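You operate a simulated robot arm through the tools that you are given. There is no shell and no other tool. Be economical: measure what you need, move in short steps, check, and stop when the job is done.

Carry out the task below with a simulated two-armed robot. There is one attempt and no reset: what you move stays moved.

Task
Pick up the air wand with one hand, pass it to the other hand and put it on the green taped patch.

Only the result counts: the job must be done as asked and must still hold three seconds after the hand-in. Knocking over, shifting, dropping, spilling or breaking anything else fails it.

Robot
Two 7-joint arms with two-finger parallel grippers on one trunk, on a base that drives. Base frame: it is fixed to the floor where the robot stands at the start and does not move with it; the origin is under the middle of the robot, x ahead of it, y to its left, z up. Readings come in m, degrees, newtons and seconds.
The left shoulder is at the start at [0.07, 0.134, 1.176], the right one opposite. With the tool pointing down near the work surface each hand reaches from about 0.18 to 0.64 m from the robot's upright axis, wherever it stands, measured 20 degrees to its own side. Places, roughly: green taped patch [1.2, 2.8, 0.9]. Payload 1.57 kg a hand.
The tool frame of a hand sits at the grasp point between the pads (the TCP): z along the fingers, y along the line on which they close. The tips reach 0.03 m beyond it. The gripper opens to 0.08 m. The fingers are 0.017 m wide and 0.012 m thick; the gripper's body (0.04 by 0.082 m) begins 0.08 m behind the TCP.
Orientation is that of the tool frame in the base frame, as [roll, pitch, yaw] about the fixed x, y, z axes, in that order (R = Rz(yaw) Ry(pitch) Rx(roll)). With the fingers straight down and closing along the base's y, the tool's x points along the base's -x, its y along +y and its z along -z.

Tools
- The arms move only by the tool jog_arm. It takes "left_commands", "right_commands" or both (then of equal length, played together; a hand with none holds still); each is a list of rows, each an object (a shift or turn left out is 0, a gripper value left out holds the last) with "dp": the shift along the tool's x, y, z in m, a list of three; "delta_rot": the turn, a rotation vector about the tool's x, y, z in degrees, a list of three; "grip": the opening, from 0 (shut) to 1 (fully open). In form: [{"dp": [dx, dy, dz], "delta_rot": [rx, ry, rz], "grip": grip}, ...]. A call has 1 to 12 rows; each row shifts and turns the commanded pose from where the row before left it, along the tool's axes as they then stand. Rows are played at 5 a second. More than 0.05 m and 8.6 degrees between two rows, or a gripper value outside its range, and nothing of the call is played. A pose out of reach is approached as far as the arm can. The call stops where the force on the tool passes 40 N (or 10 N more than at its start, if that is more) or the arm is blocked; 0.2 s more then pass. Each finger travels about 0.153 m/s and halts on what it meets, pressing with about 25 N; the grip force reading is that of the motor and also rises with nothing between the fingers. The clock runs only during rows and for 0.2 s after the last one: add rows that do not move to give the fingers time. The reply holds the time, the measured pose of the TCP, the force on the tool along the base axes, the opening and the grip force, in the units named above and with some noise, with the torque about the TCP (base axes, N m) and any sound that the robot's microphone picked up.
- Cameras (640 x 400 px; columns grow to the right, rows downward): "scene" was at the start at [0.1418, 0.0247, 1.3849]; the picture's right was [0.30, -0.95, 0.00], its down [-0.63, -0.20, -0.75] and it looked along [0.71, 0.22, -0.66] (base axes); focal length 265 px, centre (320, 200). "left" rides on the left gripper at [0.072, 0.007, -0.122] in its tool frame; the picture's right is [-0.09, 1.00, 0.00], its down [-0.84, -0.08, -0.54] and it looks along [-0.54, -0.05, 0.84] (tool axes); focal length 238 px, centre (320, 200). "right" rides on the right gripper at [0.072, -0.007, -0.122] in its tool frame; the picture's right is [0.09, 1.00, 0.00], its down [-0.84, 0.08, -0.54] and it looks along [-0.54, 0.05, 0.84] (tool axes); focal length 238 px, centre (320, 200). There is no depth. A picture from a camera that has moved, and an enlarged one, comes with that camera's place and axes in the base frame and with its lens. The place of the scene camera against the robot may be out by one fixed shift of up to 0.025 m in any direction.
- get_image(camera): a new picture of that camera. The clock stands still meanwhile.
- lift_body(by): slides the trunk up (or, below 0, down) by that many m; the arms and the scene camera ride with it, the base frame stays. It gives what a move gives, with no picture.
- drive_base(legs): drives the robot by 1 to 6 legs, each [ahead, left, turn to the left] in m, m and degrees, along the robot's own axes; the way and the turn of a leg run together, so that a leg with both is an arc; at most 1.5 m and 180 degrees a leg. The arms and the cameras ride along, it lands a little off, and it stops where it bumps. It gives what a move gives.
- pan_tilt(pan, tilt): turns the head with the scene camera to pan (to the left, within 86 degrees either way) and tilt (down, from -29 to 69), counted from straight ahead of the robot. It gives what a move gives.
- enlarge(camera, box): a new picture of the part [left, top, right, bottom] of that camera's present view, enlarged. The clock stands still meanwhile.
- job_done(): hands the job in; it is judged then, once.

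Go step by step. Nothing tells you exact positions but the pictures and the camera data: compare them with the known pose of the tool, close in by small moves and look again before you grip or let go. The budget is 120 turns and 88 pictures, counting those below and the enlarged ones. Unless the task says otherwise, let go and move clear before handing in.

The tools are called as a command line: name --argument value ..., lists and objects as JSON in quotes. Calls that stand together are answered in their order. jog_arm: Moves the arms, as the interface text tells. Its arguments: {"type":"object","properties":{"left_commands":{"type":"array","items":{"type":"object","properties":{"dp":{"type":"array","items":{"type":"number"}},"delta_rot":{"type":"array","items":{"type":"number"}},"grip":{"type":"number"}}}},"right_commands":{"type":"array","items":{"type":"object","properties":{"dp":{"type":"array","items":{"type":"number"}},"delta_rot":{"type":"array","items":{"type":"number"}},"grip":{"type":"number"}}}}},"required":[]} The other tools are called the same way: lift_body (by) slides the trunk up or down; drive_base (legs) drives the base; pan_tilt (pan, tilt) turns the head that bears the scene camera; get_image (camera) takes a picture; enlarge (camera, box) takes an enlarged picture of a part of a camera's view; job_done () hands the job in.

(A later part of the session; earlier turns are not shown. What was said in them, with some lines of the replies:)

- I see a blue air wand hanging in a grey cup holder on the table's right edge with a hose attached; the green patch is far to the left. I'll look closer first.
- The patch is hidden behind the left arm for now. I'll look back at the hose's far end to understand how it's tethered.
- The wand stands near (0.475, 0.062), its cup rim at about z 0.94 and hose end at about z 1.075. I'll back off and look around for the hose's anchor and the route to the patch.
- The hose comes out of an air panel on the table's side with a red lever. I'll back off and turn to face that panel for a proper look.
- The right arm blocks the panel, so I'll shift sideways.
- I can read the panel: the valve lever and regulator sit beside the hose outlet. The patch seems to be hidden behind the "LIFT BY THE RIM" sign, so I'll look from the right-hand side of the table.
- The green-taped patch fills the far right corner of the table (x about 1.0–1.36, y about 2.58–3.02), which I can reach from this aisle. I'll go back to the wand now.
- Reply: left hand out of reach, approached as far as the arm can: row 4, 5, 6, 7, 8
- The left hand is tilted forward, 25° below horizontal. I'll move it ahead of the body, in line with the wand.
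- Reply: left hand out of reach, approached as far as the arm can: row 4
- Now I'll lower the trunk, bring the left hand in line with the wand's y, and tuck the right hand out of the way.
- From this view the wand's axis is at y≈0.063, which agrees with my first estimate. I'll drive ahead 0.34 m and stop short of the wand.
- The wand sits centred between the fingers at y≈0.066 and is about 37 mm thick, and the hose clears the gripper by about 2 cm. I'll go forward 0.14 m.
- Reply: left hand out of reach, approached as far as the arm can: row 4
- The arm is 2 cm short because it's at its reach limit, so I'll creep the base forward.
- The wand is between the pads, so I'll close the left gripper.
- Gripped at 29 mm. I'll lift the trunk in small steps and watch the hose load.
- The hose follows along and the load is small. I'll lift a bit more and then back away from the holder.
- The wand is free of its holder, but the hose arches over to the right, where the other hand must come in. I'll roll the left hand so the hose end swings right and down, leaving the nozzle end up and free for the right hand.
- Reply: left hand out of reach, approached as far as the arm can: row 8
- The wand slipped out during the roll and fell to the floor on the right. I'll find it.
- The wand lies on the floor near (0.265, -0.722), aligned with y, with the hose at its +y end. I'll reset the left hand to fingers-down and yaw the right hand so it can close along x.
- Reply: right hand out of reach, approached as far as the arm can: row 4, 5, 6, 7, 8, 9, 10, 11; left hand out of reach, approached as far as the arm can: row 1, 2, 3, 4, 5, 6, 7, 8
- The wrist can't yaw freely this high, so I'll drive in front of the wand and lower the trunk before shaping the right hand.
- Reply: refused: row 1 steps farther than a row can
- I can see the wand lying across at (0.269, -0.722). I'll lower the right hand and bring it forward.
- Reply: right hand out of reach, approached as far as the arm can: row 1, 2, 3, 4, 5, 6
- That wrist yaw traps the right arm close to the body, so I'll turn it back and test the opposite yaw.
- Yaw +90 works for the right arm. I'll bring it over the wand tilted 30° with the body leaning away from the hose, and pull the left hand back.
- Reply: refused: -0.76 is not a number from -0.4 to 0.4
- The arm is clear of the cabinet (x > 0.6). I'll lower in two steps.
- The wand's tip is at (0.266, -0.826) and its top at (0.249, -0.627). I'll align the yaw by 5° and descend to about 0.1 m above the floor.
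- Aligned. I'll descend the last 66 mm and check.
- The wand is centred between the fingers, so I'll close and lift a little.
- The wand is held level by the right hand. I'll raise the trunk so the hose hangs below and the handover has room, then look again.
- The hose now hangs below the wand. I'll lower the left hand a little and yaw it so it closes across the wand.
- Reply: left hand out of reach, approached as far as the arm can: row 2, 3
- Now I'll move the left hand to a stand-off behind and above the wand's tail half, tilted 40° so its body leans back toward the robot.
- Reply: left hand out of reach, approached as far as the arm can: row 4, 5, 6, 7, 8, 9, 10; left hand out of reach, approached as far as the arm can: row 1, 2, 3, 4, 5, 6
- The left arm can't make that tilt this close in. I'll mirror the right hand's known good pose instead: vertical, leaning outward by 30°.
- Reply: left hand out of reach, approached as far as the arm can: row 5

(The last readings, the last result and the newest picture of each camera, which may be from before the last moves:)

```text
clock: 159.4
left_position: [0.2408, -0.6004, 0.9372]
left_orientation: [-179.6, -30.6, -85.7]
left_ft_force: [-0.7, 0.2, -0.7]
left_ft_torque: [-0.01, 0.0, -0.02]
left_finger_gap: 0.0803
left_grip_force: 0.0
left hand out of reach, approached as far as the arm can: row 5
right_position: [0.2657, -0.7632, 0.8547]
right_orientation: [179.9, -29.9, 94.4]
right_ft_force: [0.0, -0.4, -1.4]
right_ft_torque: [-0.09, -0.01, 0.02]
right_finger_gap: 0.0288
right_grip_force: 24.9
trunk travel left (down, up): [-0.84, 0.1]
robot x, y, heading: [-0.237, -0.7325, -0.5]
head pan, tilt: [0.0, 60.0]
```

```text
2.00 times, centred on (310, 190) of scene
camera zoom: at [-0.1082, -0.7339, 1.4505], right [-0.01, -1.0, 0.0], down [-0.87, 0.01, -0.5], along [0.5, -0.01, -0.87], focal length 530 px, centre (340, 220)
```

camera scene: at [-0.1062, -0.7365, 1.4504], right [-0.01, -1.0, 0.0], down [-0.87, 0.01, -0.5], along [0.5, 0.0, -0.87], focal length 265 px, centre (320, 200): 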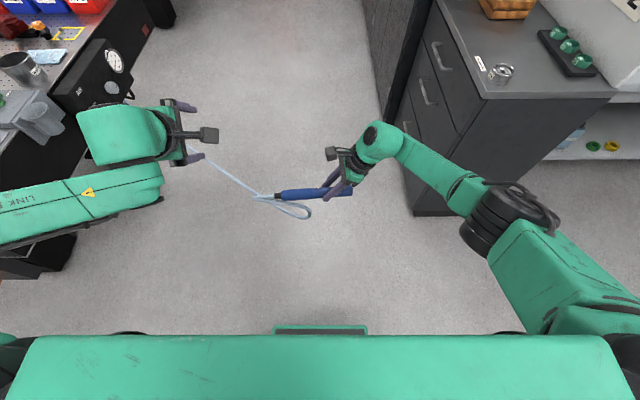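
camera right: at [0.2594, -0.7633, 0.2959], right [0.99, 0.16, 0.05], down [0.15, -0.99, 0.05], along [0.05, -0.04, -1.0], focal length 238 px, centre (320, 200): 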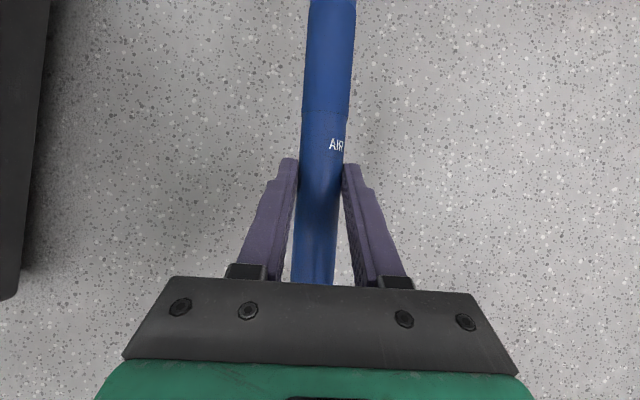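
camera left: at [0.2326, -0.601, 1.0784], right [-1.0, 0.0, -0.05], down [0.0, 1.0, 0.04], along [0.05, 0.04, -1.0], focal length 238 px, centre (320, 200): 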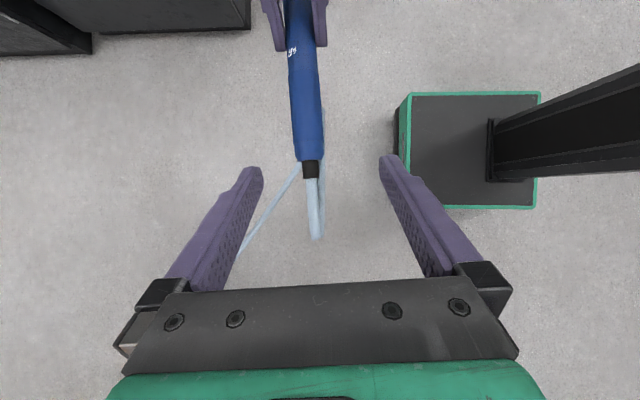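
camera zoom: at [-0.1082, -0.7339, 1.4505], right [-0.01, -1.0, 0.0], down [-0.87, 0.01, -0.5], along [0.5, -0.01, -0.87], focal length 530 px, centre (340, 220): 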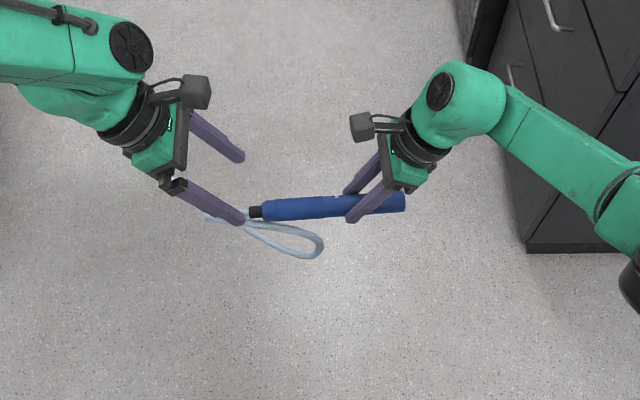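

The wand tail lines up with the left hand's finger axis and the left arm is at its limit, so I'll bring the wand up to the left hand with the right arm.

jog_arm --right_commands '[{"dp": [0, -0.012, 0]}, {"dp": [0.0267, 0, -0.0147]}, {"dp": [0.0267, 0, -0.0147]}, {}]'

get_image --camera "left"

```text
clock: 160.4
left_position: [0.241, -0.6017, 0.9371]
left_orientation: [-179.8, -30.5, -85.7]
left_ft_force: [0.4, 0.7, 0.7]
left_ft_torque: [0.0, 0.0, -0.01]
left_finger_gap: 0.0799
left_grip_force: 0.1
right_position: [0.2528, -0.7336, 0.9053]
right_orientation: [179.9, -30.0, 94.4]
right_ft_force: [0.2, -1.2, -1.0]
right_ft_torque: [-0.05, 0.01, 0.0]
right_finger_gap: 0.0289
right_grip_force: 25.1
trunk travel left (down, up): [-0.84, 0.1]
robot x, y, heading: [-0.233, -0.7381, -0.4]
head pan, tilt: [0.0, 60.0]
```

```text
28 pictures are left
camera left: at [0.2331, -0.6025, 1.0785], right [-1.0, 0.0, -0.05], down [0.0, 1.0, 0.04], along [0.05, 0.04, -1.0], focal length 238 px, centre (320, 200)
```

left: 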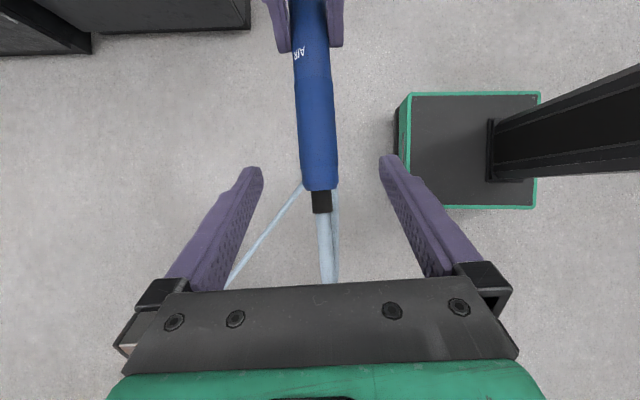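

jog_arm --right_commands '[{"dp": [0.0267, 0, -0.0147]}, {"dp": [0.0267, 0, -0.0147]}, {}]'

get_image --camera "left"

enlarge --camera "scene" --box '[200, 90, 420, 290]'

```text
clock: 161.2
left_position: [0.2406, -0.6029, 0.937]
left_orientation: [-179.6, -30.5, -85.7]
left_ft_force: [-0.3, 0.4, -0.3]
left_ft_torque: [0.02, 0.02, -0.02]
left_finger_gap: 0.08
left_grip_force: 0.2
right_position: [0.2491, -0.7021, 0.958]
right_orientation: [179.9, -30.0, 94.4]
right_ft_force: [-0.7, 0.8, -2.1]
right_ft_torque: [-0.04, 0.0, 0.03]
right_finger_gap: 0.0288
right_grip_force: 24.8
trunk travel left (down, up): [-0.84, 0.1]
robot x, y, heading: [-0.2372, -0.7334, -0.4]
head pan, tilt: [0.0, 60.0]
```

```text
27 pictures are left
camera left: at [0.2334, -0.6024, 1.0784], right [-1.0, 0.0, -0.05], down [0.0, 1.0, 0.04], along [0.05, 0.04, -1.0], focal length 238 px, centre (320, 200)
```

left: 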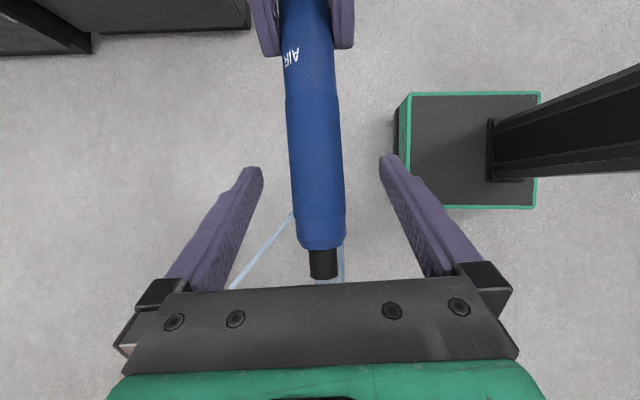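

```text
2.00 times, centred on (310, 190) of scene
camera zoom: at [-0.107, -0.736, 1.4504], right [-0.01, -1.0, 0.0], down [-0.87, 0.01, -0.5], along [0.5, 0.0, -0.87], focal length 530 px, centre (340, 220)
```

zoom: 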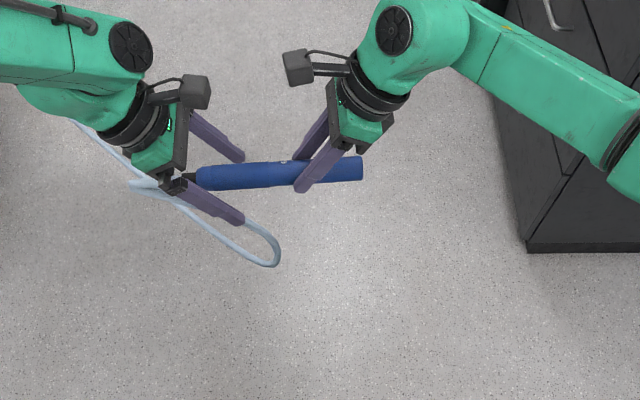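

The wand lies right between the left pads, so I'll close the left gripper.

jog_arm --left_commands '[{"grip": 0}, {}, {}, {}]'

get_image --camera "left"

```text
clock: 162.2
left_position: [0.2407, -0.6007, 0.9373]
left_orientation: [-179.7, -30.4, -85.6]
left_ft_force: [6.0, 2.2, -2.9]
left_ft_torque: [0.19, 0.02, 0.17]
left_finger_gap: 0.0291
left_grip_force: 24.9
right_position: [0.2503, -0.7021, 0.9576]
right_orientation: [179.9, -30.1, 94.4]
right_ft_force: [-5.8, -2.0, 2.2]
right_ft_torque: [0.09, 0.1, 0.38]
right_finger_gap: 0.029
right_grip_force: 24.8
trunk travel left (down, up): [-0.84, 0.1]
robot x, y, heading: [-0.236, -0.7344, -0.3]
head pan, tilt: [0.0, 60.0]
```

```text
25 pictures are left
camera left: at [0.2334, -0.6017, 1.0784], right [-1.0, 0.0, -0.05], down [0.0, 1.0, 0.04], along [0.05, 0.04, -1.0], focal length 238 px, centre (320, 200)
```

left: 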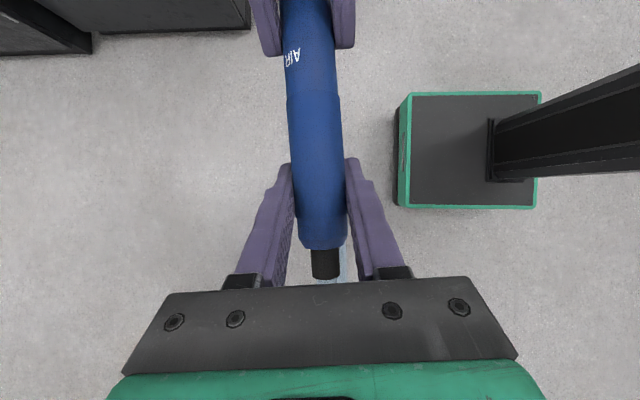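

Both hands hold it; now the right lets go and backs off along its own finger axis.

jog_arm --right_commands '[{"grip": 1}, {}, {}, {"dp": [0, 0, -0.04]}, {"dp": [0, 0, -0.04]}, {"dp": [0, 0, -0.04]}, {}]'

get_image --camera "left"

```text
clock: 163.8
left_position: [0.2411, -0.6022, 0.9366]
left_orientation: [-179.6, -30.4, -85.7]
left_ft_force: [0.5, -0.3, -1.0]
left_ft_torque: [0.08, 0.0, -0.02]
left_finger_gap: 0.0291
left_grip_force: 25.1
right_position: [0.2536, -0.7578, 1.0614]
right_orientation: [179.8, -30.0, 94.4]
right_ft_force: [0.2, 0.0, -0.2]
right_ft_torque: [0.02, -0.02, -0.01]
right_finger_gap: 0.0804
right_grip_force: 0.1
trunk travel left (down, up): [-0.84, 0.1]
robot x, y, heading: [-0.2364, -0.7345, -0.7]
head pan, tilt: [0.0, 60.0]
```

```text
24 pictures are left
camera left: at [0.2333, -0.6019, 1.0783], right [-1.0, 0.0, -0.05], down [0.0, 1.0, 0.04], along [0.05, 0.04, -1.0], focal length 238 px, centre (320, 200)
```

left: 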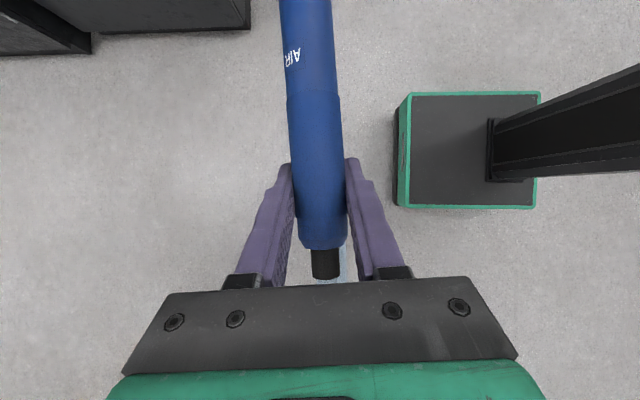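

The left hand alone holds the wand. I'll begin driving: turn to face +y, then go sideways toward the aisle, checking the hose load as I go.

drive_base --legs '[[0, -0.08, 0], [0, 0, 90], [0, -0.8, 0]]'

pan_tilt --pan 0 --tilt 45

get_image --camera "scene"

```text
clock: 172.7
left_position: [0.4249, -0.3308, 0.9378]
left_orientation: [-179.7, -30.5, 5.7]
left_ft_force: [-0.8, 0.3, -0.2]
left_ft_torque: [0.01, 0.09, 0.0]
left_finger_gap: 0.029
left_grip_force: 24.8
right_position: [0.5804, -0.3132, 1.0605]
right_orientation: [179.9, -30.0, -174.1]
right_ft_force: [0.1, -0.2, 0.2]
right_ft_torque: [0.0, 0.02, -0.02]
right_finger_gap: 0.0802
right_grip_force: 0.1
trunk travel left (down, up): [-0.84, 0.1]
robot x, y, heading: [0.5724, -0.8055, 91.1]
head pan, tilt: [0.0, 60.0]
```

```text
clock: 173.5
left_position: [0.4252, -0.3312, 0.9369]
left_orientation: [-179.6, -30.5, 5.8]
left_ft_force: [-0.1, 1.0, -0.3]
left_ft_torque: [0.02, 0.08, 0.0]
left_finger_gap: 0.0292
left_grip_force: 25.5
right_position: [0.5814, -0.3144, 1.0602]
right_orientation: [179.9, -30.0, -174.1]
right_ft_force: [-0.8, 0.0, 0.7]
right_ft_torque: [0.01, -0.01, -0.02]
right_finger_gap: 0.0798
right_grip_force: 0.0
trunk travel left (down, up): [-0.84, 0.1]
robot x, y, heading: [0.5712, -0.8055, 90.9]
head pan, tilt: [0.0, 45.0]
```

```text
23 pictures are left
camera scene: at [0.5792, -0.6729, 1.4699], right [1.0, 0.02, 0.0], down [0.01, -0.71, -0.71], along [-0.01, 0.71, -0.71], focal length 265 px, centre (320, 200)
```

scene: 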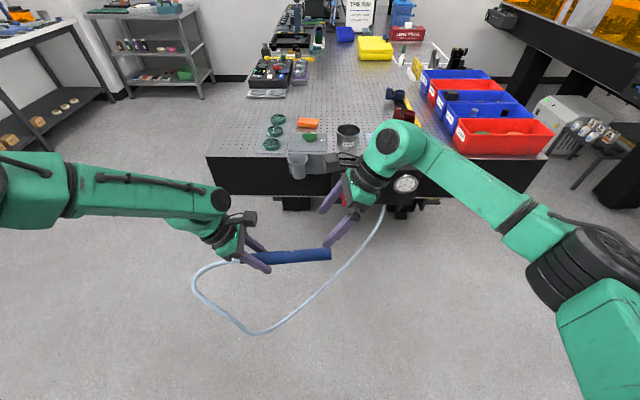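

The hose is slack and loose. Onward to the aisle in checked steps.

drive_base --legs '[[0, -0.7, 0]]'

drive_base --legs '[[0, -0.62, 0]]'

get_image --camera "scene"

```text
clock: 177.4
left_position: [1.1406, -0.32, 0.9376]
left_orientation: [-179.6, -30.5, 5.3]
left_ft_force: [-0.1, -0.2, -0.8]
left_ft_torque: [-0.02, 0.11, 0.01]
left_finger_gap: 0.0291
left_grip_force: 25.3
right_position: [1.298, -0.3042, 1.0616]
right_orientation: [180.0, -30.0, -174.6]
right_ft_force: [-0.3, 0.4, 0.7]
right_ft_torque: [0.01, -0.01, -0.02]
right_finger_gap: 0.08
right_grip_force: 0.1
trunk travel left (down, up): [-0.84, 0.1]
robot x, y, heading: [1.2814, -0.7937, 90.5]
head pan, tilt: [0.0, 45.0]
```

```text
clock: 180.9
left_position: [1.7609, -0.3154, 0.9384]
left_orientation: [-179.6, -30.5, 5.5]
left_ft_force: [-0.1, 0.5, -0.1]
left_ft_torque: [0.0, 0.04, 0.03]
left_finger_gap: 0.0293
left_grip_force: 24.8
right_position: [1.9155, -0.2978, 1.0603]
right_orientation: [179.8, -29.9, -174.4]
right_ft_force: [-0.1, -0.1, 0.2]
right_ft_torque: [0.03, 0.01, -0.02]
right_finger_gap: 0.0801
right_grip_force: 0.0
trunk travel left (down, up): [-0.84, 0.1]
robot x, y, heading: [1.8991, -0.7907, 90.7]
head pan, tilt: [0.0, 45.0]
```

```text
22 pictures are left
camera scene: at [1.9115, -0.6578, 1.4699], right [1.0, 0.01, 0.0], down [0.01, -0.71, -0.71], along [-0.01, 0.71, -0.71], focal length 265 px, centre (320, 200)
```

scene: 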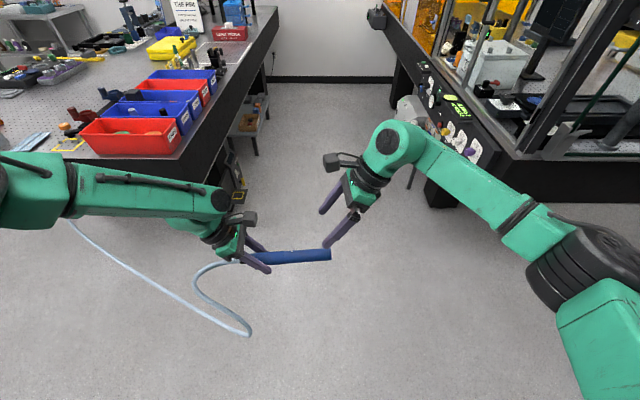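

The hose keeps following without load. I'll turn to face the table so the elbows stay inside the aisle, then go sideways up the aisle.

drive_base --legs '[[0, 0, 89.5], [0, 1.0, 0]]'

```text
clock: 186.2
left_position: [1.4228, -0.9635, 0.95]
left_orientation: [-178.2, -28.4, 91.3]
left_ft_force: [1.2, -0.3, -0.7]
left_ft_torque: [-0.09, -0.01, 0.02]
left_finger_gap: 0.0294
left_grip_force: 25.0
right_position: [1.4158, -0.8048, 1.0688]
right_orientation: [178.9, -31.7, -86.7]
right_ft_force: [-0.2, 0.1, -0.3]
right_ft_torque: [-0.01, 0.0, 0.01]
right_finger_gap: 0.0799
right_grip_force: 0.2
trunk travel left (down, up): [-0.84, 0.1]
robot x, y, heading: [1.8926, -0.8738, 177.7]
head pan, tilt: [0.0, 45.0]
stopped in leg 2: the robot was blocked; the commanded pose is now the measured one
```

I sent that leg the wrong way and an elbow met the cabinet. I'll check the picture, then drive the right way (+y).

drive_base --legs '[[0, -0.3, 2]]'

pan_tilt --pan 60 --tilt 30

get_image --camera "scene"

get_image --camera "left"

```text
clock: 188.3
left_position: [1.4182, -0.7212, 0.9371]
left_orientation: [-179.6, -30.5, 94.3]
left_ft_force: [-0.3, 0.2, -2.4]
left_ft_torque: [-0.07, 0.0, -0.01]
left_finger_gap: 0.029
left_grip_force: 25.1
right_position: [1.4051, -0.5659, 1.0614]
right_orientation: [180.0, -29.8, -85.2]
right_ft_force: [0.3, -0.3, -0.1]
right_ft_torque: [0.03, 0.02, 0.03]
right_finger_gap: 0.0799
right_grip_force: 0.2
trunk travel left (down, up): [-0.84, 0.1]
robot x, y, heading: [1.893, -0.5861, 179.7]
head pan, tilt: [0.0, 45.0]
```

```text
clock: 189.6
left_position: [1.4178, -0.7194, 0.9362]
left_orientation: [-179.6, -30.4, 94.3]
left_ft_force: [-0.6, -0.7, -1.4]
left_ft_torque: [-0.04, 0.02, 0.0]
left_finger_gap: 0.0289
left_grip_force: 25.1
right_position: [1.4043, -0.564, 1.0607]
right_orientation: [179.9, -30.0, -85.4]
right_ft_force: [-0.2, -0.5, 0.3]
right_ft_torque: [-0.02, 0.0, 0.02]
right_finger_gap: 0.08
right_grip_force: 0.1
trunk travel left (down, up): [-0.84, 0.1]
robot x, y, heading: [1.8943, -0.5832, 179.8]
head pan, tilt: [60.0, 30.0]
```

```text
21 pictures are left
camera scene: at [1.8102, -0.6628, 1.4925], right [-0.86, 0.5, 0.0], down [0.25, 0.43, -0.87], along [-0.44, -0.75, -0.5], focal length 265 px, centre (320, 200)
```

scene: 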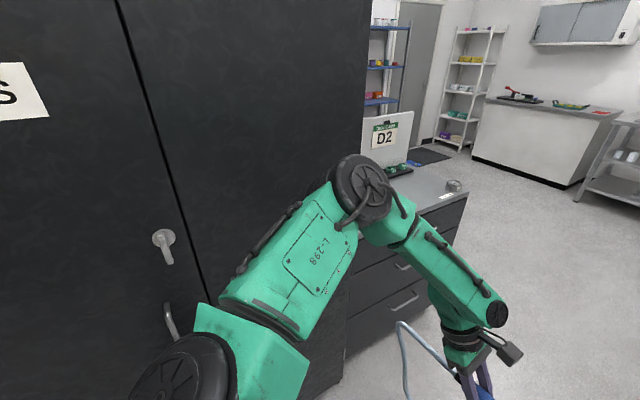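

```text
20 pictures are left
camera left: at [1.4259, -0.7187, 1.0778], right [1.0, 0.0, -0.05], down [0.0, -1.0, 0.04], along [-0.05, -0.04, -1.0], focal length 238 px, centre (320, 200)
```

left: 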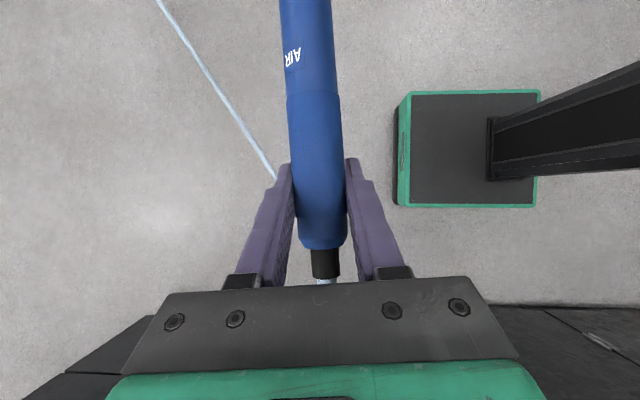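

The grip is unchanged and only a fixed cabinet was touched. Now up the aisle (+y).

drive_base --legs '[[0, -1.3, 0]]'

pan_tilt --pan 15 --tilt 35

get_image --camera "scene"

```text
clock: 196.1
left_position: [1.433, 0.5915, 0.9363]
left_orientation: [-179.5, -30.4, 93.6]
left_ft_force: [0.3, 0.6, -1.4]
left_ft_torque: [-0.05, -0.02, 0.0]
left_finger_gap: 0.0292
left_grip_force: 24.9
right_position: [1.421, 0.7441, 1.0604]
right_orientation: [180.0, -29.9, -86.1]
right_ft_force: [0.6, 0.2, -0.1]
right_ft_torque: [0.04, 0.02, -0.02]
right_finger_gap: 0.0802
right_grip_force: 0.0
trunk travel left (down, up): [-0.84, 0.1]
robot x, y, heading: [1.9117, 0.7169, 178.5]
head pan, tilt: [60.0, 30.0]
```

```text
clock: 197.2
left_position: [1.4323, 0.5901, 0.9369]
left_orientation: [-179.5, -30.4, 93.5]
left_ft_force: [0.3, -0.4, -1.5]
left_ft_torque: [-0.08, -0.05, -0.01]
left_finger_gap: 0.029
left_grip_force: 25.2
right_position: [1.4208, 0.7473, 1.0602]
right_orientation: [180.0, -29.9, -86.3]
right_ft_force: [-0.4, 0.8, 0.2]
right_ft_torque: [-0.01, 0.0, -0.04]
right_finger_gap: 0.0802
right_grip_force: 0.0
trunk travel left (down, up): [-0.84, 0.1]
robot x, y, heading: [1.9104, 0.7143, 178.9]
head pan, tilt: [15.0, 35.0]
```

```text
19 pictures are left
camera scene: at [1.7856, 0.6975, 1.4847], right [-0.24, 0.97, 0.0], down [0.56, 0.14, -0.82], along [-0.79, -0.2, -0.57], focal length 265 px, centre (320, 200)
```

scene: 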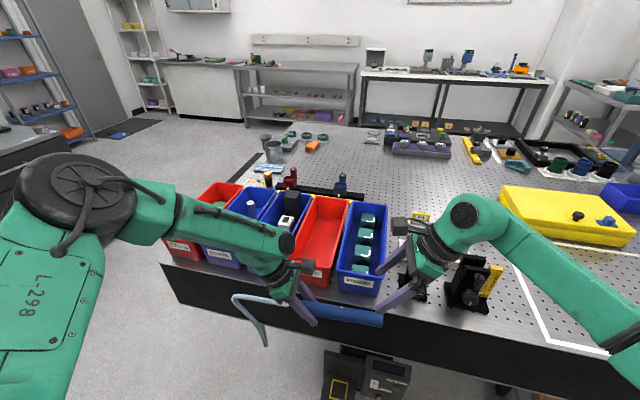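

drive_base --legs '[[0, -1.35, 1]]'

pan_tilt --pan -30 --tilt 35

get_image --camera "scene"

```text
clock: 203.9
left_position: [1.4444, 1.9111, 0.9366]
left_orientation: [-179.6, -30.4, 94.8]
left_ft_force: [-0.6, -0.1, -1.6]
left_ft_torque: [-0.06, 0.01, 0.03]
left_finger_gap: 0.0289
left_grip_force: 24.8
right_position: [1.4296, 2.0645, 1.0605]
right_orientation: [-180.0, -29.9, -84.8]
right_ft_force: [-1.0, 0.3, -1.0]
right_ft_torque: [-0.02, -0.01, -0.02]
right_finger_gap: 0.08
right_grip_force: 0.1
trunk travel left (down, up): [-0.84, 0.1]
robot x, y, heading: [1.9197, 2.05, -179.7]
head pan, tilt: [15.0, 35.0]
```

```text
clock: 205.0
left_position: [1.4458, 1.9107, 0.9365]
left_orientation: [-179.6, -30.4, 94.8]
left_ft_force: [-0.7, 0.4, -0.9]
left_ft_torque: [-0.09, 0.0, 0.0]
left_finger_gap: 0.029
left_grip_force: 24.7
right_position: [1.4293, 2.066, 1.0602]
right_orientation: [180.0, -29.9, -84.8]
right_ft_force: [-0.2, -0.1, 0.4]
right_ft_torque: [0.01, -0.01, -0.01]
right_finger_gap: 0.0799
right_grip_force: 0.1
trunk travel left (down, up): [-0.84, 0.1]
robot x, y, heading: [1.9209, 2.0453, -179.5]
head pan, tilt: [-30.0, 35.0]
```

```text
18 pictures are left
camera scene: at [1.8044, 2.0925, 1.4847], right [0.5, 0.87, 0.0], down [0.5, -0.28, -0.82], along [-0.71, 0.41, -0.57], focal length 265 px, centre (320, 200)
```

scene: 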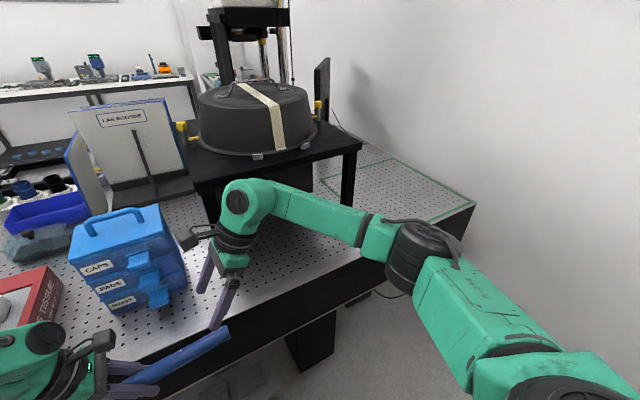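

The dome stand's corner is near (1.21, 2.58), and the patch runs from about x 0.95–1.38, y 2.59–3.01. I'll back the right hand off, raise the trunk, and slide along to the patch, staying outside the table edge for now.

jog_arm --right_commands '[{"dp": [0, 0, -0.04]}, {"dp": [0, 0, -0.04]}, {}]'

lift_body --by 0.09

drive_base --legs '[[0, -0.62, 0], [0, 0, -20]]'

pan_tilt --pan 10 --tilt 45

get_image --camera "scene"

get_image --camera "left"

```text
clock: 205.8
left_position: [1.4454, 1.9094, 0.9364]
left_orientation: [-179.6, -30.5, 94.7]
left_ft_force: [0.1, -0.4, -1.8]
left_ft_torque: [-0.07, -0.02, 0.02]
left_finger_gap: 0.0293
left_grip_force: 24.6
right_position: [1.4232, 2.1029, 1.1319]
right_orientation: [179.9, -29.9, -84.8]
right_ft_force: [-0.5, 1.1, -0.2]
right_ft_torque: [-0.01, 0.01, -0.05]
right_finger_gap: 0.08
right_grip_force: 0.1
trunk travel left (down, up): [-0.84, 0.1]
robot x, y, heading: [1.9181, 2.0484, -179.7]
head pan, tilt: [-30.0, 35.0]
```

```text
clock: 207.1
left_position: [1.4446, 1.9099, 1.0245]
left_orientation: [-179.7, -30.5, 94.8]
left_ft_force: [0.9, 0.4, -2.1]
left_ft_torque: [-0.13, 0.0, -0.01]
left_finger_gap: 0.0293
left_grip_force: 25.1
right_position: [1.4235, 2.1044, 1.2213]
right_orientation: [-180.0, -29.9, -84.8]
right_ft_force: [0.4, 0.1, -0.1]
right_ft_torque: [-0.02, -0.01, -0.03]
right_finger_gap: 0.08
right_grip_force: 0.0
trunk travel left (down, up): [-0.93, 0.01]
robot x, y, heading: [1.9177, 2.0512, -179.6]
head pan, tilt: [-30.0, 35.0]
```

```text
clock: 211.6
left_position: [1.4193, 2.6955, 1.0266]
left_orientation: [-179.6, -30.5, 75.9]
left_ft_force: [-0.1, -0.1, -0.9]
left_ft_torque: [-0.08, 0.04, 0.02]
left_finger_gap: 0.0291
left_grip_force: 25.2
right_position: [1.4632, 2.8855, 1.2207]
right_orientation: [-179.9, -29.7, -103.8]
right_ft_force: [-0.1, -0.6, 0.3]
right_ft_torque: [0.03, 0.0, 0.02]
right_finger_gap: 0.0801
right_grip_force: 0.0
trunk travel left (down, up): [-0.93, 0.01]
robot x, y, heading: [1.9143, 2.6759, 161.3]
head pan, tilt: [-30.0, 35.0]
```

```text
clock: 212.7
left_position: [1.4197, 2.6968, 1.0265]
left_orientation: [-179.6, -30.4, 75.8]
left_ft_force: [-0.6, -0.8, -1.5]
left_ft_torque: [-0.08, 0.0, 0.04]
left_finger_gap: 0.0293
left_grip_force: 24.8
right_position: [1.4628, 2.887, 1.2217]
right_orientation: [179.9, -29.9, -103.9]
right_ft_force: [0.0, 0.4, 0.5]
right_ft_torque: [-0.04, -0.02, 0.0]
right_finger_gap: 0.0799
right_grip_force: 0.1
trunk travel left (down, up): [-0.93, 0.01]
robot x, y, heading: [1.915, 2.675, 161.3]
head pan, tilt: [10.0, 45.0]
```

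```text
17 pictures are left
camera scene: at [1.7976, 2.7028, 1.5599], right [0.15, 0.99, 0.0], down [0.7, -0.11, -0.71], along [-0.7, 0.11, -0.71], focal length 265 px, centre (320, 200)
```

scene: 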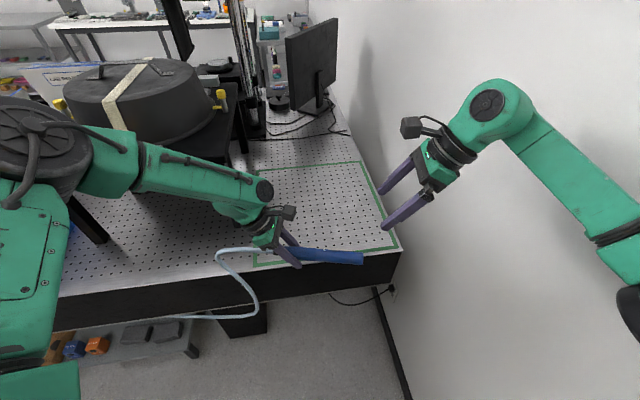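

```text
16 pictures are left
camera left: at [1.427, 2.6957, 1.1677], right [0.95, -0.32, -0.05], down [-0.32, -0.95, 0.04], along [-0.06, -0.03, -1.0], focal length 238 px, centre (320, 200)
```

left: 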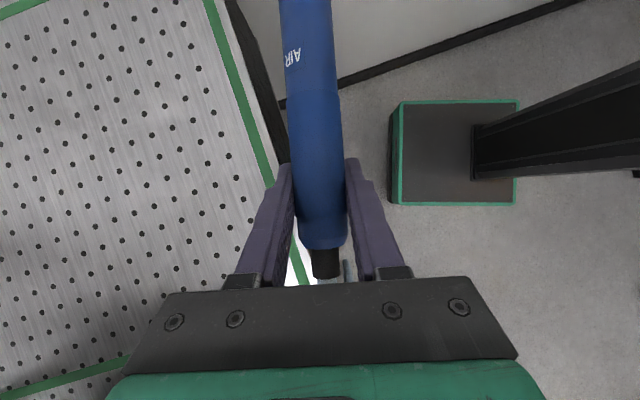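

I can see the patch and its tape edges (right tape x≈1.357, near tape y≈2.59). I'll turn a bit so the wand is parallel to the table edge, step sideways, then move in over the patch.

drive_base --legs '[[0, 0, 9.7], [0, -0.068, 0], [0.1, 0, 0]]'

get_image --camera "scene"

get_image --camera "left"

```text
clock: 214.6
left_position: [1.4366, 2.6676, 1.026]
left_orientation: [-179.6, -31.0, 85.6]
left_ft_force: [0.1, -0.2, -0.8]
left_ft_torque: [-0.07, 0.0, 0.02]
left_finger_gap: 0.029
left_grip_force: 25.3
right_position: [1.4467, 2.8579, 1.2236]
right_orientation: [179.9, -29.3, -93.6]
right_ft_force: [-0.7, -0.7, -0.1]
right_ft_torque: [0.01, 0.01, -0.02]
right_finger_gap: 0.0801
right_grip_force: 0.0
trunk travel left (down, up): [-0.93, 0.01]
robot x, y, heading: [1.928, 2.7438, 171.2]
head pan, tilt: [10.0, 45.0]
stopped in leg 3: the robot was blocked; the commanded pose is now the measured one
```

```text
15 pictures are left
camera scene: at [1.8081, 2.7301, 1.5604], right [-0.02, 1.0, 0.01], down [0.71, 0.02, -0.71], along [-0.71, -0.01, -0.71], focal length 265 px, centre (320, 200)
```

scene: 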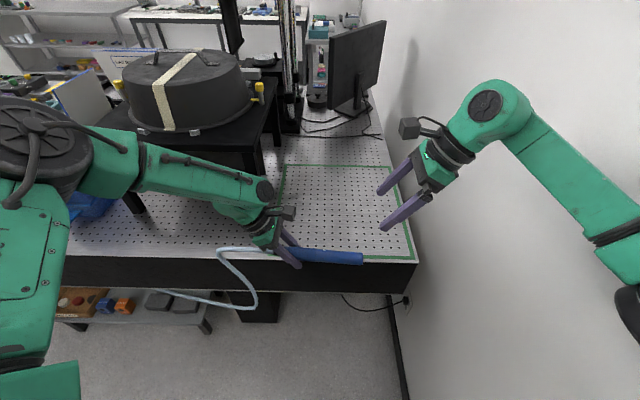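

```text
14 pictures are left
camera left: at [1.4437, 2.6659, 1.1674], right [0.99, -0.15, -0.05], down [-0.15, -0.99, 0.03], along [-0.06, -0.03, -1.0], focal length 238 px, centre (320, 200)
```

left: 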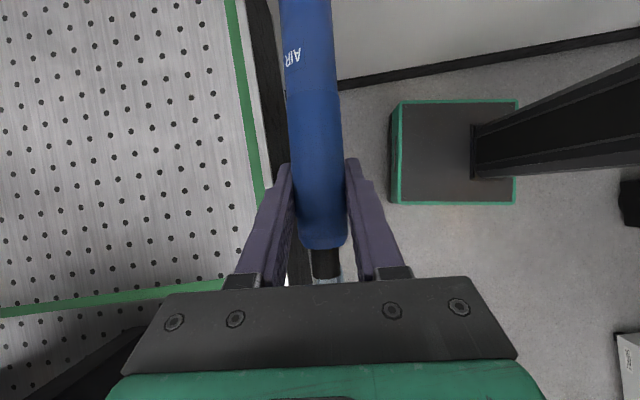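

The right elbow touched the wall. I'll step back from it, stretch the right hand forward to draw the elbow in, and try again.

drive_base --legs '[[0, 0.05, 0]]'

jog_arm --right_commands '[{"dp": [0, 0.04, 0]}, {"dp": [0, 0.04, 0]}, {"dp": [0, 0.03, 0]}, {}]'

drive_base --legs '[[0.09, 0, 0]]'

get_image --camera "scene"

```text
clock: 215.5
left_position: [1.4266, 2.6381, 1.0263]
left_orientation: [-179.5, -29.9, 85.5]
left_ft_force: [0.4, 0.7, -1.1]
left_ft_torque: [-0.18, 0.04, 0.03]
left_finger_gap: 0.0289
left_grip_force: 25.3
right_position: [1.4394, 2.8324, 1.2206]
right_orientation: [179.9, -30.3, -94.0]
right_ft_force: [0.3, 0.4, 0.3]
right_ft_torque: [-0.09, -0.01, 0.0]
right_finger_gap: 0.0802
right_grip_force: 0.1
trunk travel left (down, up): [-0.93, 0.01]
robot x, y, heading: [1.9179, 2.6924, 170.7]
head pan, tilt: [10.0, 45.0]
```

```text
clock: 216.5
left_position: [1.4288, 2.6316, 1.026]
left_orientation: [-179.6, -30.4, 85.6]
left_ft_force: [1.0, 0.4, -2.2]
left_ft_torque: [-0.1, 0.02, -0.03]
left_finger_gap: 0.0291
left_grip_force: 25.3
right_position: [1.3389, 2.8288, 1.2215]
right_orientation: [-179.9, -29.9, -93.8]
right_ft_force: [-0.7, 0.0, -0.6]
right_ft_torque: [0.0, 0.04, 0.03]
right_finger_gap: 0.0801
right_grip_force: 0.1
right hand out of reach, approached as far as the arm can: row 3
trunk travel left (down, up): [-0.93, 0.01]
robot x, y, heading: [1.9129, 2.6898, 170.7]
head pan, tilt: [10.0, 45.0]
```

```text
clock: 217.6
left_position: [1.3454, 2.6439, 1.0309]
left_orientation: [-179.1, -30.3, 85.4]
left_ft_force: [0.6, -0.5, -0.7]
left_ft_torque: [-0.08, 0.04, 0.02]
left_finger_gap: 0.0293
left_grip_force: 24.7
right_position: [1.2575, 2.8418, 1.2259]
right_orientation: [179.5, -29.9, -93.8]
right_ft_force: [1.1, -0.5, -0.5]
right_ft_torque: [0.0, 0.04, -0.01]
right_finger_gap: 0.0806
right_grip_force: 0.0
trunk travel left (down, up): [-0.93, 0.01]
robot x, y, heading: [1.837, 2.7053, 171.1]
head pan, tilt: [10.0, 45.0]
```

```text
13 pictures are left
camera scene: at [1.7203, 2.711, 1.5609], right [-0.02, 1.0, 0.0], down [0.7, 0.01, -0.71], along [-0.71, -0.01, -0.7], focal length 265 px, centre (320, 200)
```

scene: 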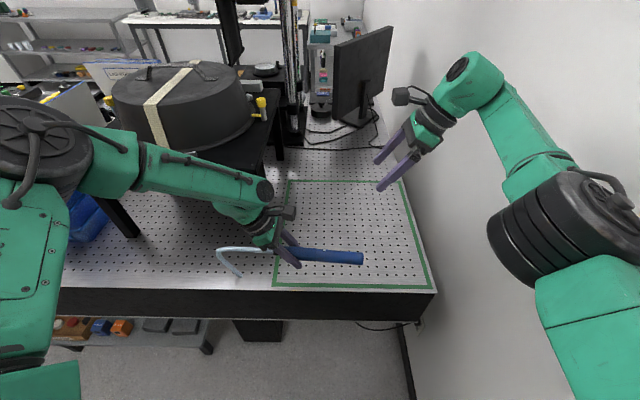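

Now over the table. I need about 5 cm more in both directions.

drive_base --legs '[[0.0, -0.05, 0], [0.055, 0, 0]]'

get_image --camera "left"

get_image --camera "scene"

```text
clock: 219.1
left_position: [1.3026, 2.7011, 1.0311]
left_orientation: [-179.2, -30.5, 85.3]
left_ft_force: [0.8, -0.8, -0.9]
left_ft_torque: [-0.05, 0.09, 0.0]
left_finger_gap: 0.0293
left_grip_force: 25.5
right_position: [1.2141, 2.8978, 1.2268]
right_orientation: [179.5, -29.7, -93.6]
right_ft_force: [0.2, -0.2, 0.4]
right_ft_torque: [0.03, 0.05, -0.06]
right_finger_gap: 0.08
right_grip_force: 0.0
trunk travel left (down, up): [-0.93, 0.01]
robot x, y, heading: [1.7877, 2.7654, 171.2]
head pan, tilt: [10.0, 45.0]
```

```text
12 pictures are left
camera left: at [1.3105, 2.7002, 1.1713], right [0.99, -0.15, -0.06], down [-0.15, -0.99, 0.04], along [-0.07, -0.03, -1.0], focal length 238 px, centre (320, 200)
```

left: 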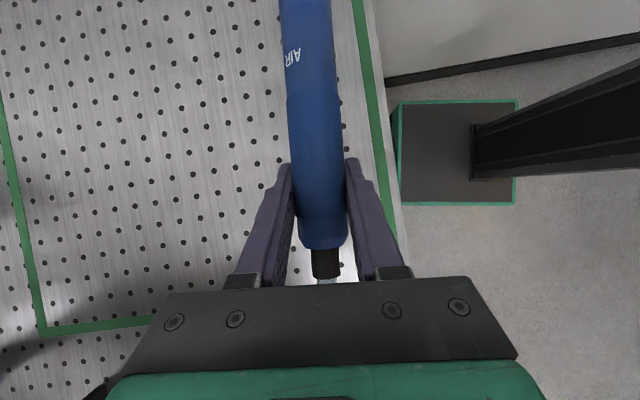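

```text
11 pictures are left
camera scene: at [1.6776, 2.7666, 1.5611], right [-0.02, 1.0, 0.0], down [0.7, 0.02, -0.71], along [-0.71, -0.01, -0.7], focal length 265 px, centre (320, 200)
```

scene: 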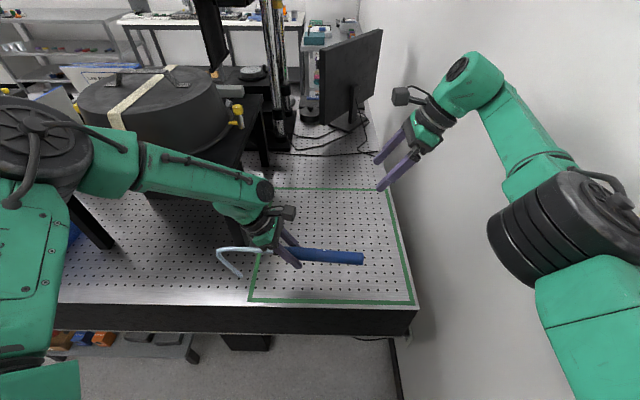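

The wand is over the patch. One more small nudge inward, then lower in steps.

drive_base --legs '[[0.02, -0.01, 0]]'

lift_body --by -0.07

get_image --camera "scene"

get_image --camera "left"

```text
clock: 219.9
left_position: [1.2801, 2.7123, 1.0277]
left_orientation: [-179.5, -30.6, 85.5]
left_ft_force: [-0.2, 0.2, -1.0]
left_ft_torque: [-0.05, 0.04, 0.03]
left_finger_gap: 0.0289
left_grip_force: 24.8
right_position: [1.1906, 2.9081, 1.2259]
right_orientation: [179.7, -29.7, -93.7]
right_ft_force: [-0.8, -0.5, 0.2]
right_ft_torque: [0.05, 0.03, -0.01]
right_finger_gap: 0.0804
right_grip_force: 0.1
trunk travel left (down, up): [-0.93, 0.01]
robot x, y, heading: [1.77, 2.7763, 171.1]
head pan, tilt: [10.0, 45.0]
```

```text
clock: 221.0
left_position: [1.2756, 2.7153, 0.9565]
left_orientation: [-179.8, -30.5, 85.6]
left_ft_force: [0.3, -0.3, -1.8]
left_ft_torque: [-0.08, 0.02, 0.03]
left_finger_gap: 0.0292
left_grip_force: 24.8
right_position: [1.1864, 2.915, 1.1521]
right_orientation: [180.0, -30.0, -93.9]
right_ft_force: [0.0, -0.8, -0.2]
right_ft_torque: [0.02, -0.01, -0.03]
right_finger_gap: 0.08
right_grip_force: 0.0
trunk travel left (down, up): [-0.86, 0.08]
robot x, y, heading: [1.7695, 2.7754, 171.2]
head pan, tilt: [10.0, 45.0]
```

```text
10 pictures are left
camera scene: at [1.6474, 2.7839, 1.4899], right [-0.02, 1.0, 0.0], down [0.71, 0.01, -0.71], along [-0.71, -0.01, -0.71], focal length 265 px, centre (320, 200)
```

scene: 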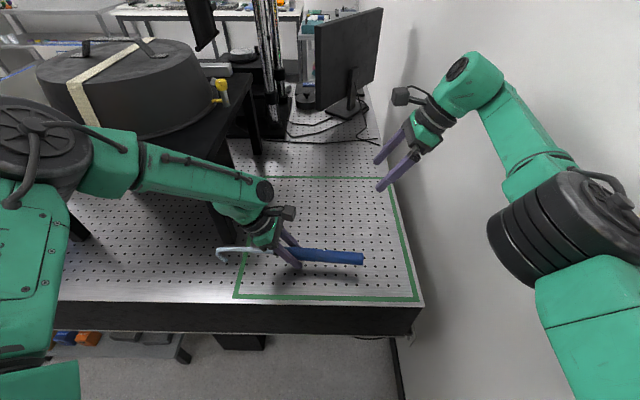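

```text
9 pictures are left
camera left: at [1.2838, 2.7159, 1.0973], right [0.99, -0.15, -0.05], down [-0.15, -0.99, 0.04], along [-0.06, -0.04, -1.0], focal length 238 px, centre (320, 200)
```

left: 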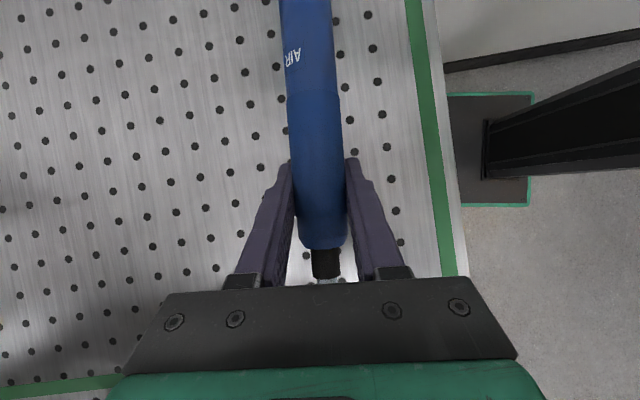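

Well inside the tape. I'll lower in small steps toward contact.

lift_body --by -0.018

lift_body --by -0.006

enlarge --camera "scene" --box '[210, 200, 400, 320]'

```text
clock: 221.6
left_position: [1.2774, 2.7152, 0.9402]
left_orientation: [-179.4, -30.4, 85.6]
left_ft_force: [0.2, -4.0, 16.5]
left_ft_torque: [-0.09, -0.27, 0.11]
left_finger_gap: 0.0295
left_grip_force: 24.4
right_position: [1.1886, 2.9119, 1.1362]
right_orientation: [179.9, -29.9, -93.8]
right_ft_force: [-0.5, 0.5, -0.6]
right_ft_torque: [-0.04, 0.0, 0.0]
right_finger_gap: 0.08
right_grip_force: 0.2
trunk travel left (down, up): [-0.842, 0.098]
robot x, y, heading: [1.7689, 2.7746, 171.1]
head pan, tilt: [10.0, 45.0]
```

```text
clock: 222.1
left_position: [1.274, 2.7174, 0.9407]
left_orientation: [-178.9, -30.7, 85.1]
left_ft_force: [7.5, -7.1, 25.2]
left_ft_torque: [-0.08, -0.86, -0.18]
left_finger_gap: 0.0289
left_grip_force: 24.5
right_position: [1.1896, 2.9136, 1.1327]
right_orientation: [179.9, -30.0, -93.8]
right_ft_force: [0.7, -0.2, 0.6]
right_ft_torque: [-0.02, -0.01, 0.01]
right_finger_gap: 0.0801
right_grip_force: 0.1
trunk travel left (down, up): [-0.838, 0.102]
robot x, y, heading: [1.7705, 2.776, 171.2]
head pan, tilt: [10.0, 45.0]
stopped: the force on the tool passed its limit at 44 N (the readings are from after the stop); the commanded pose is now the measured one
```

```text
3.33 times, centred on (305, 260) of scene
camera zoom: at [1.6516, 2.7825, 1.4683], right [-0.02, 1.0, 0.0], down [0.71, 0.01, -0.71], along [-0.71, -0.01, -0.71], focal length 883 px, centre (370, 0)
```

zoom: 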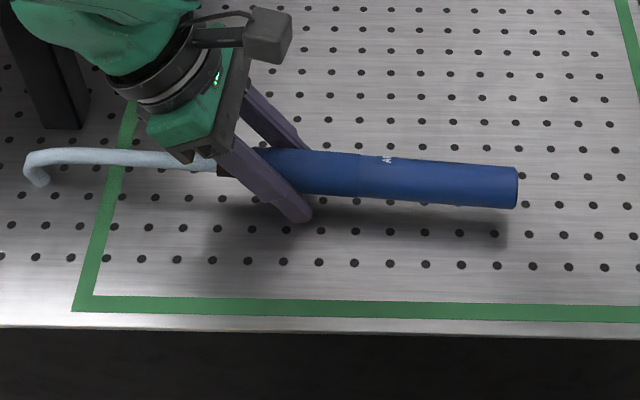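

The fingertips are on the table, so the wand is only about 15 mm above it. I'll relieve the load slightly and open.

lift_body --by 0.005

jog_arm --left_commands '[{"grip": 0.45}, {"grip": 0.6}, {"grip": 0.8}, {"grip": 1}, {}, {}]'

enlarge --camera "scene" --box '[210, 200, 400, 320]'

get_image --camera "left"

```text
clock: 222.6
left_position: [1.2729, 2.7161, 0.9416]
left_orientation: [-179.0, -30.5, 85.4]
left_ft_force: [0.0, -0.3, -1.7]
left_ft_torque: [-0.04, -0.01, 0.01]
left_finger_gap: 0.0289
left_grip_force: 24.9
right_position: [1.1865, 2.9127, 1.1356]
right_orientation: [-179.9, -29.9, -93.8]
right_ft_force: [-0.4, -0.8, 0.1]
right_ft_torque: [0.03, 0.0, 0.0]
right_finger_gap: 0.0798
right_grip_force: 0.0
trunk travel left (down, up): [-0.843, 0.097]
robot x, y, heading: [1.7652, 2.7797, 171.0]
head pan, tilt: [10.0, 45.0]
```

```text
clock: 224.0
left_position: [1.2733, 2.716, 0.9427]
left_orientation: [-179.0, -30.6, 85.3]
left_ft_force: [0.6, 0.6, 0.2]
left_ft_torque: [-0.01, 0.0, -0.01]
left_finger_gap: 0.0801
left_grip_force: 0.1
right_position: [1.1871, 2.9127, 1.1364]
right_orientation: [-180.0, -29.8, -93.8]
right_ft_force: [0.0, -0.8, -0.3]
right_ft_torque: [0.0, 0.02, 0.02]
right_finger_gap: 0.08
right_grip_force: 0.1
trunk travel left (down, up): [-0.843, 0.097]
robot x, y, heading: [1.7663, 2.7784, 171.1]
head pan, tilt: [10.0, 45.0]
```

```text
3.33 times, centred on (305, 260) of scene
camera zoom: at [1.6477, 2.7834, 1.4729], right [-0.02, 1.0, 0.0], down [0.71, 0.01, -0.71], along [-0.71, -0.01, -0.71], focal length 883 px, centre (370, 0)
```

zoom: 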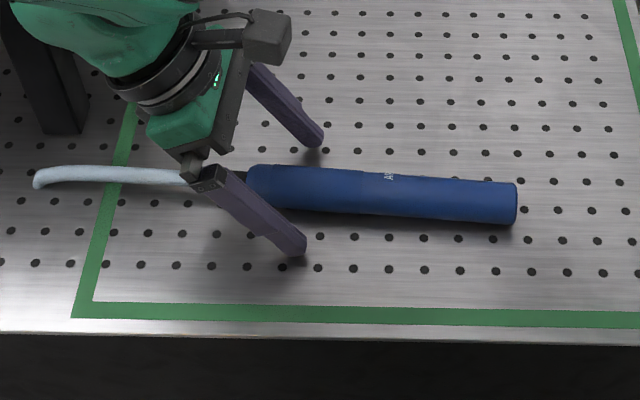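

```text
6 pictures are left
camera left: at [1.2819, 2.7161, 1.0839], right [0.99, -0.15, -0.06], down [-0.15, -0.99, 0.04], along [-0.07, -0.03, -1.0], focal length 238 px, centre (320, 200)
```

left: 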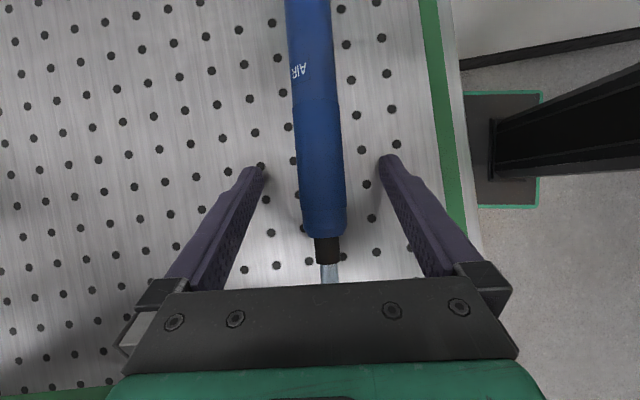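

The wand rests on the patch, fully inside the tape. I'll lift straight up and back away.

lift_body --by 0.095

drive_base --legs '[[-0.12, 0.02, 0]]'

get_image --camera "scene"

```text
clock: 225.3
left_position: [1.2725, 2.7166, 1.0371]
left_orientation: [-179.1, -30.6, 85.3]
left_ft_force: [-0.1, -0.2, 0.5]
left_ft_torque: [0.01, -0.01, -0.03]
left_finger_gap: 0.08
left_grip_force: 0.1
right_position: [1.1858, 2.9128, 1.2294]
right_orientation: [-180.0, -29.9, -93.8]
right_ft_force: [0.2, -0.3, 1.2]
right_ft_torque: [-0.01, -0.03, -0.02]
right_finger_gap: 0.0802
right_grip_force: 0.2
trunk travel left (down, up): [-0.938, 0.002]
robot x, y, heading: [1.7688, 2.7788, 171.2]
head pan, tilt: [10.0, 45.0]
```

```text
clock: 226.5
left_position: [1.385, 2.6789, 1.0364]
left_orientation: [-179.4, -30.5, 85.4]
left_ft_force: [-0.4, 0.3, 0.4]
left_ft_torque: [0.0, -0.01, -0.02]
left_finger_gap: 0.0801
left_grip_force: 0.0
right_position: [1.2979, 2.8765, 1.2287]
right_orientation: [-179.7, -30.0, -94.0]
right_ft_force: [-0.5, 0.2, 0.1]
right_ft_torque: [-0.01, 0.0, 0.03]
right_finger_gap: 0.0798
right_grip_force: 0.2
trunk travel left (down, up): [-0.938, 0.002]
robot x, y, heading: [1.8828, 2.7383, 170.8]
head pan, tilt: [10.0, 45.0]
```

```text
5 pictures are left
camera scene: at [1.757, 2.747, 1.5674], right [-0.02, 1.0, 0.0], down [0.71, 0.01, -0.7], along [-0.7, -0.01, -0.71], focal length 265 px, centre (320, 200)
```

scene: 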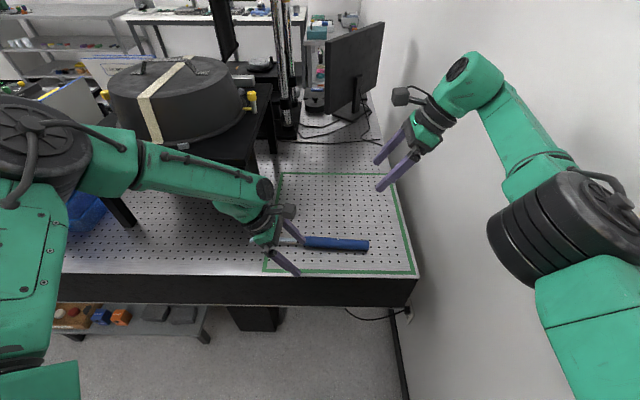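

The wand lies still inside the green tape and both hands are clear, so I'm handing in.

job_done

```text
The job is handed in.
```

The air wand is lying on the green taped patch, inside the tape, and both hands are clear of it; I handed it in with the wand at rest.

- **The pass:** my first try dropped it. The left hand took the wand from its holder and lost it to the floor while turning it. The right hand then picked it up, passed it to the left hand, and the left hand set it down.
- **Bumps on the way:** an arm bumped the dark cabinet once and, near the patch, I think the right elbow touched the wall. I saw nothing moved or knocked over, but I did not check the whole table again at the end.
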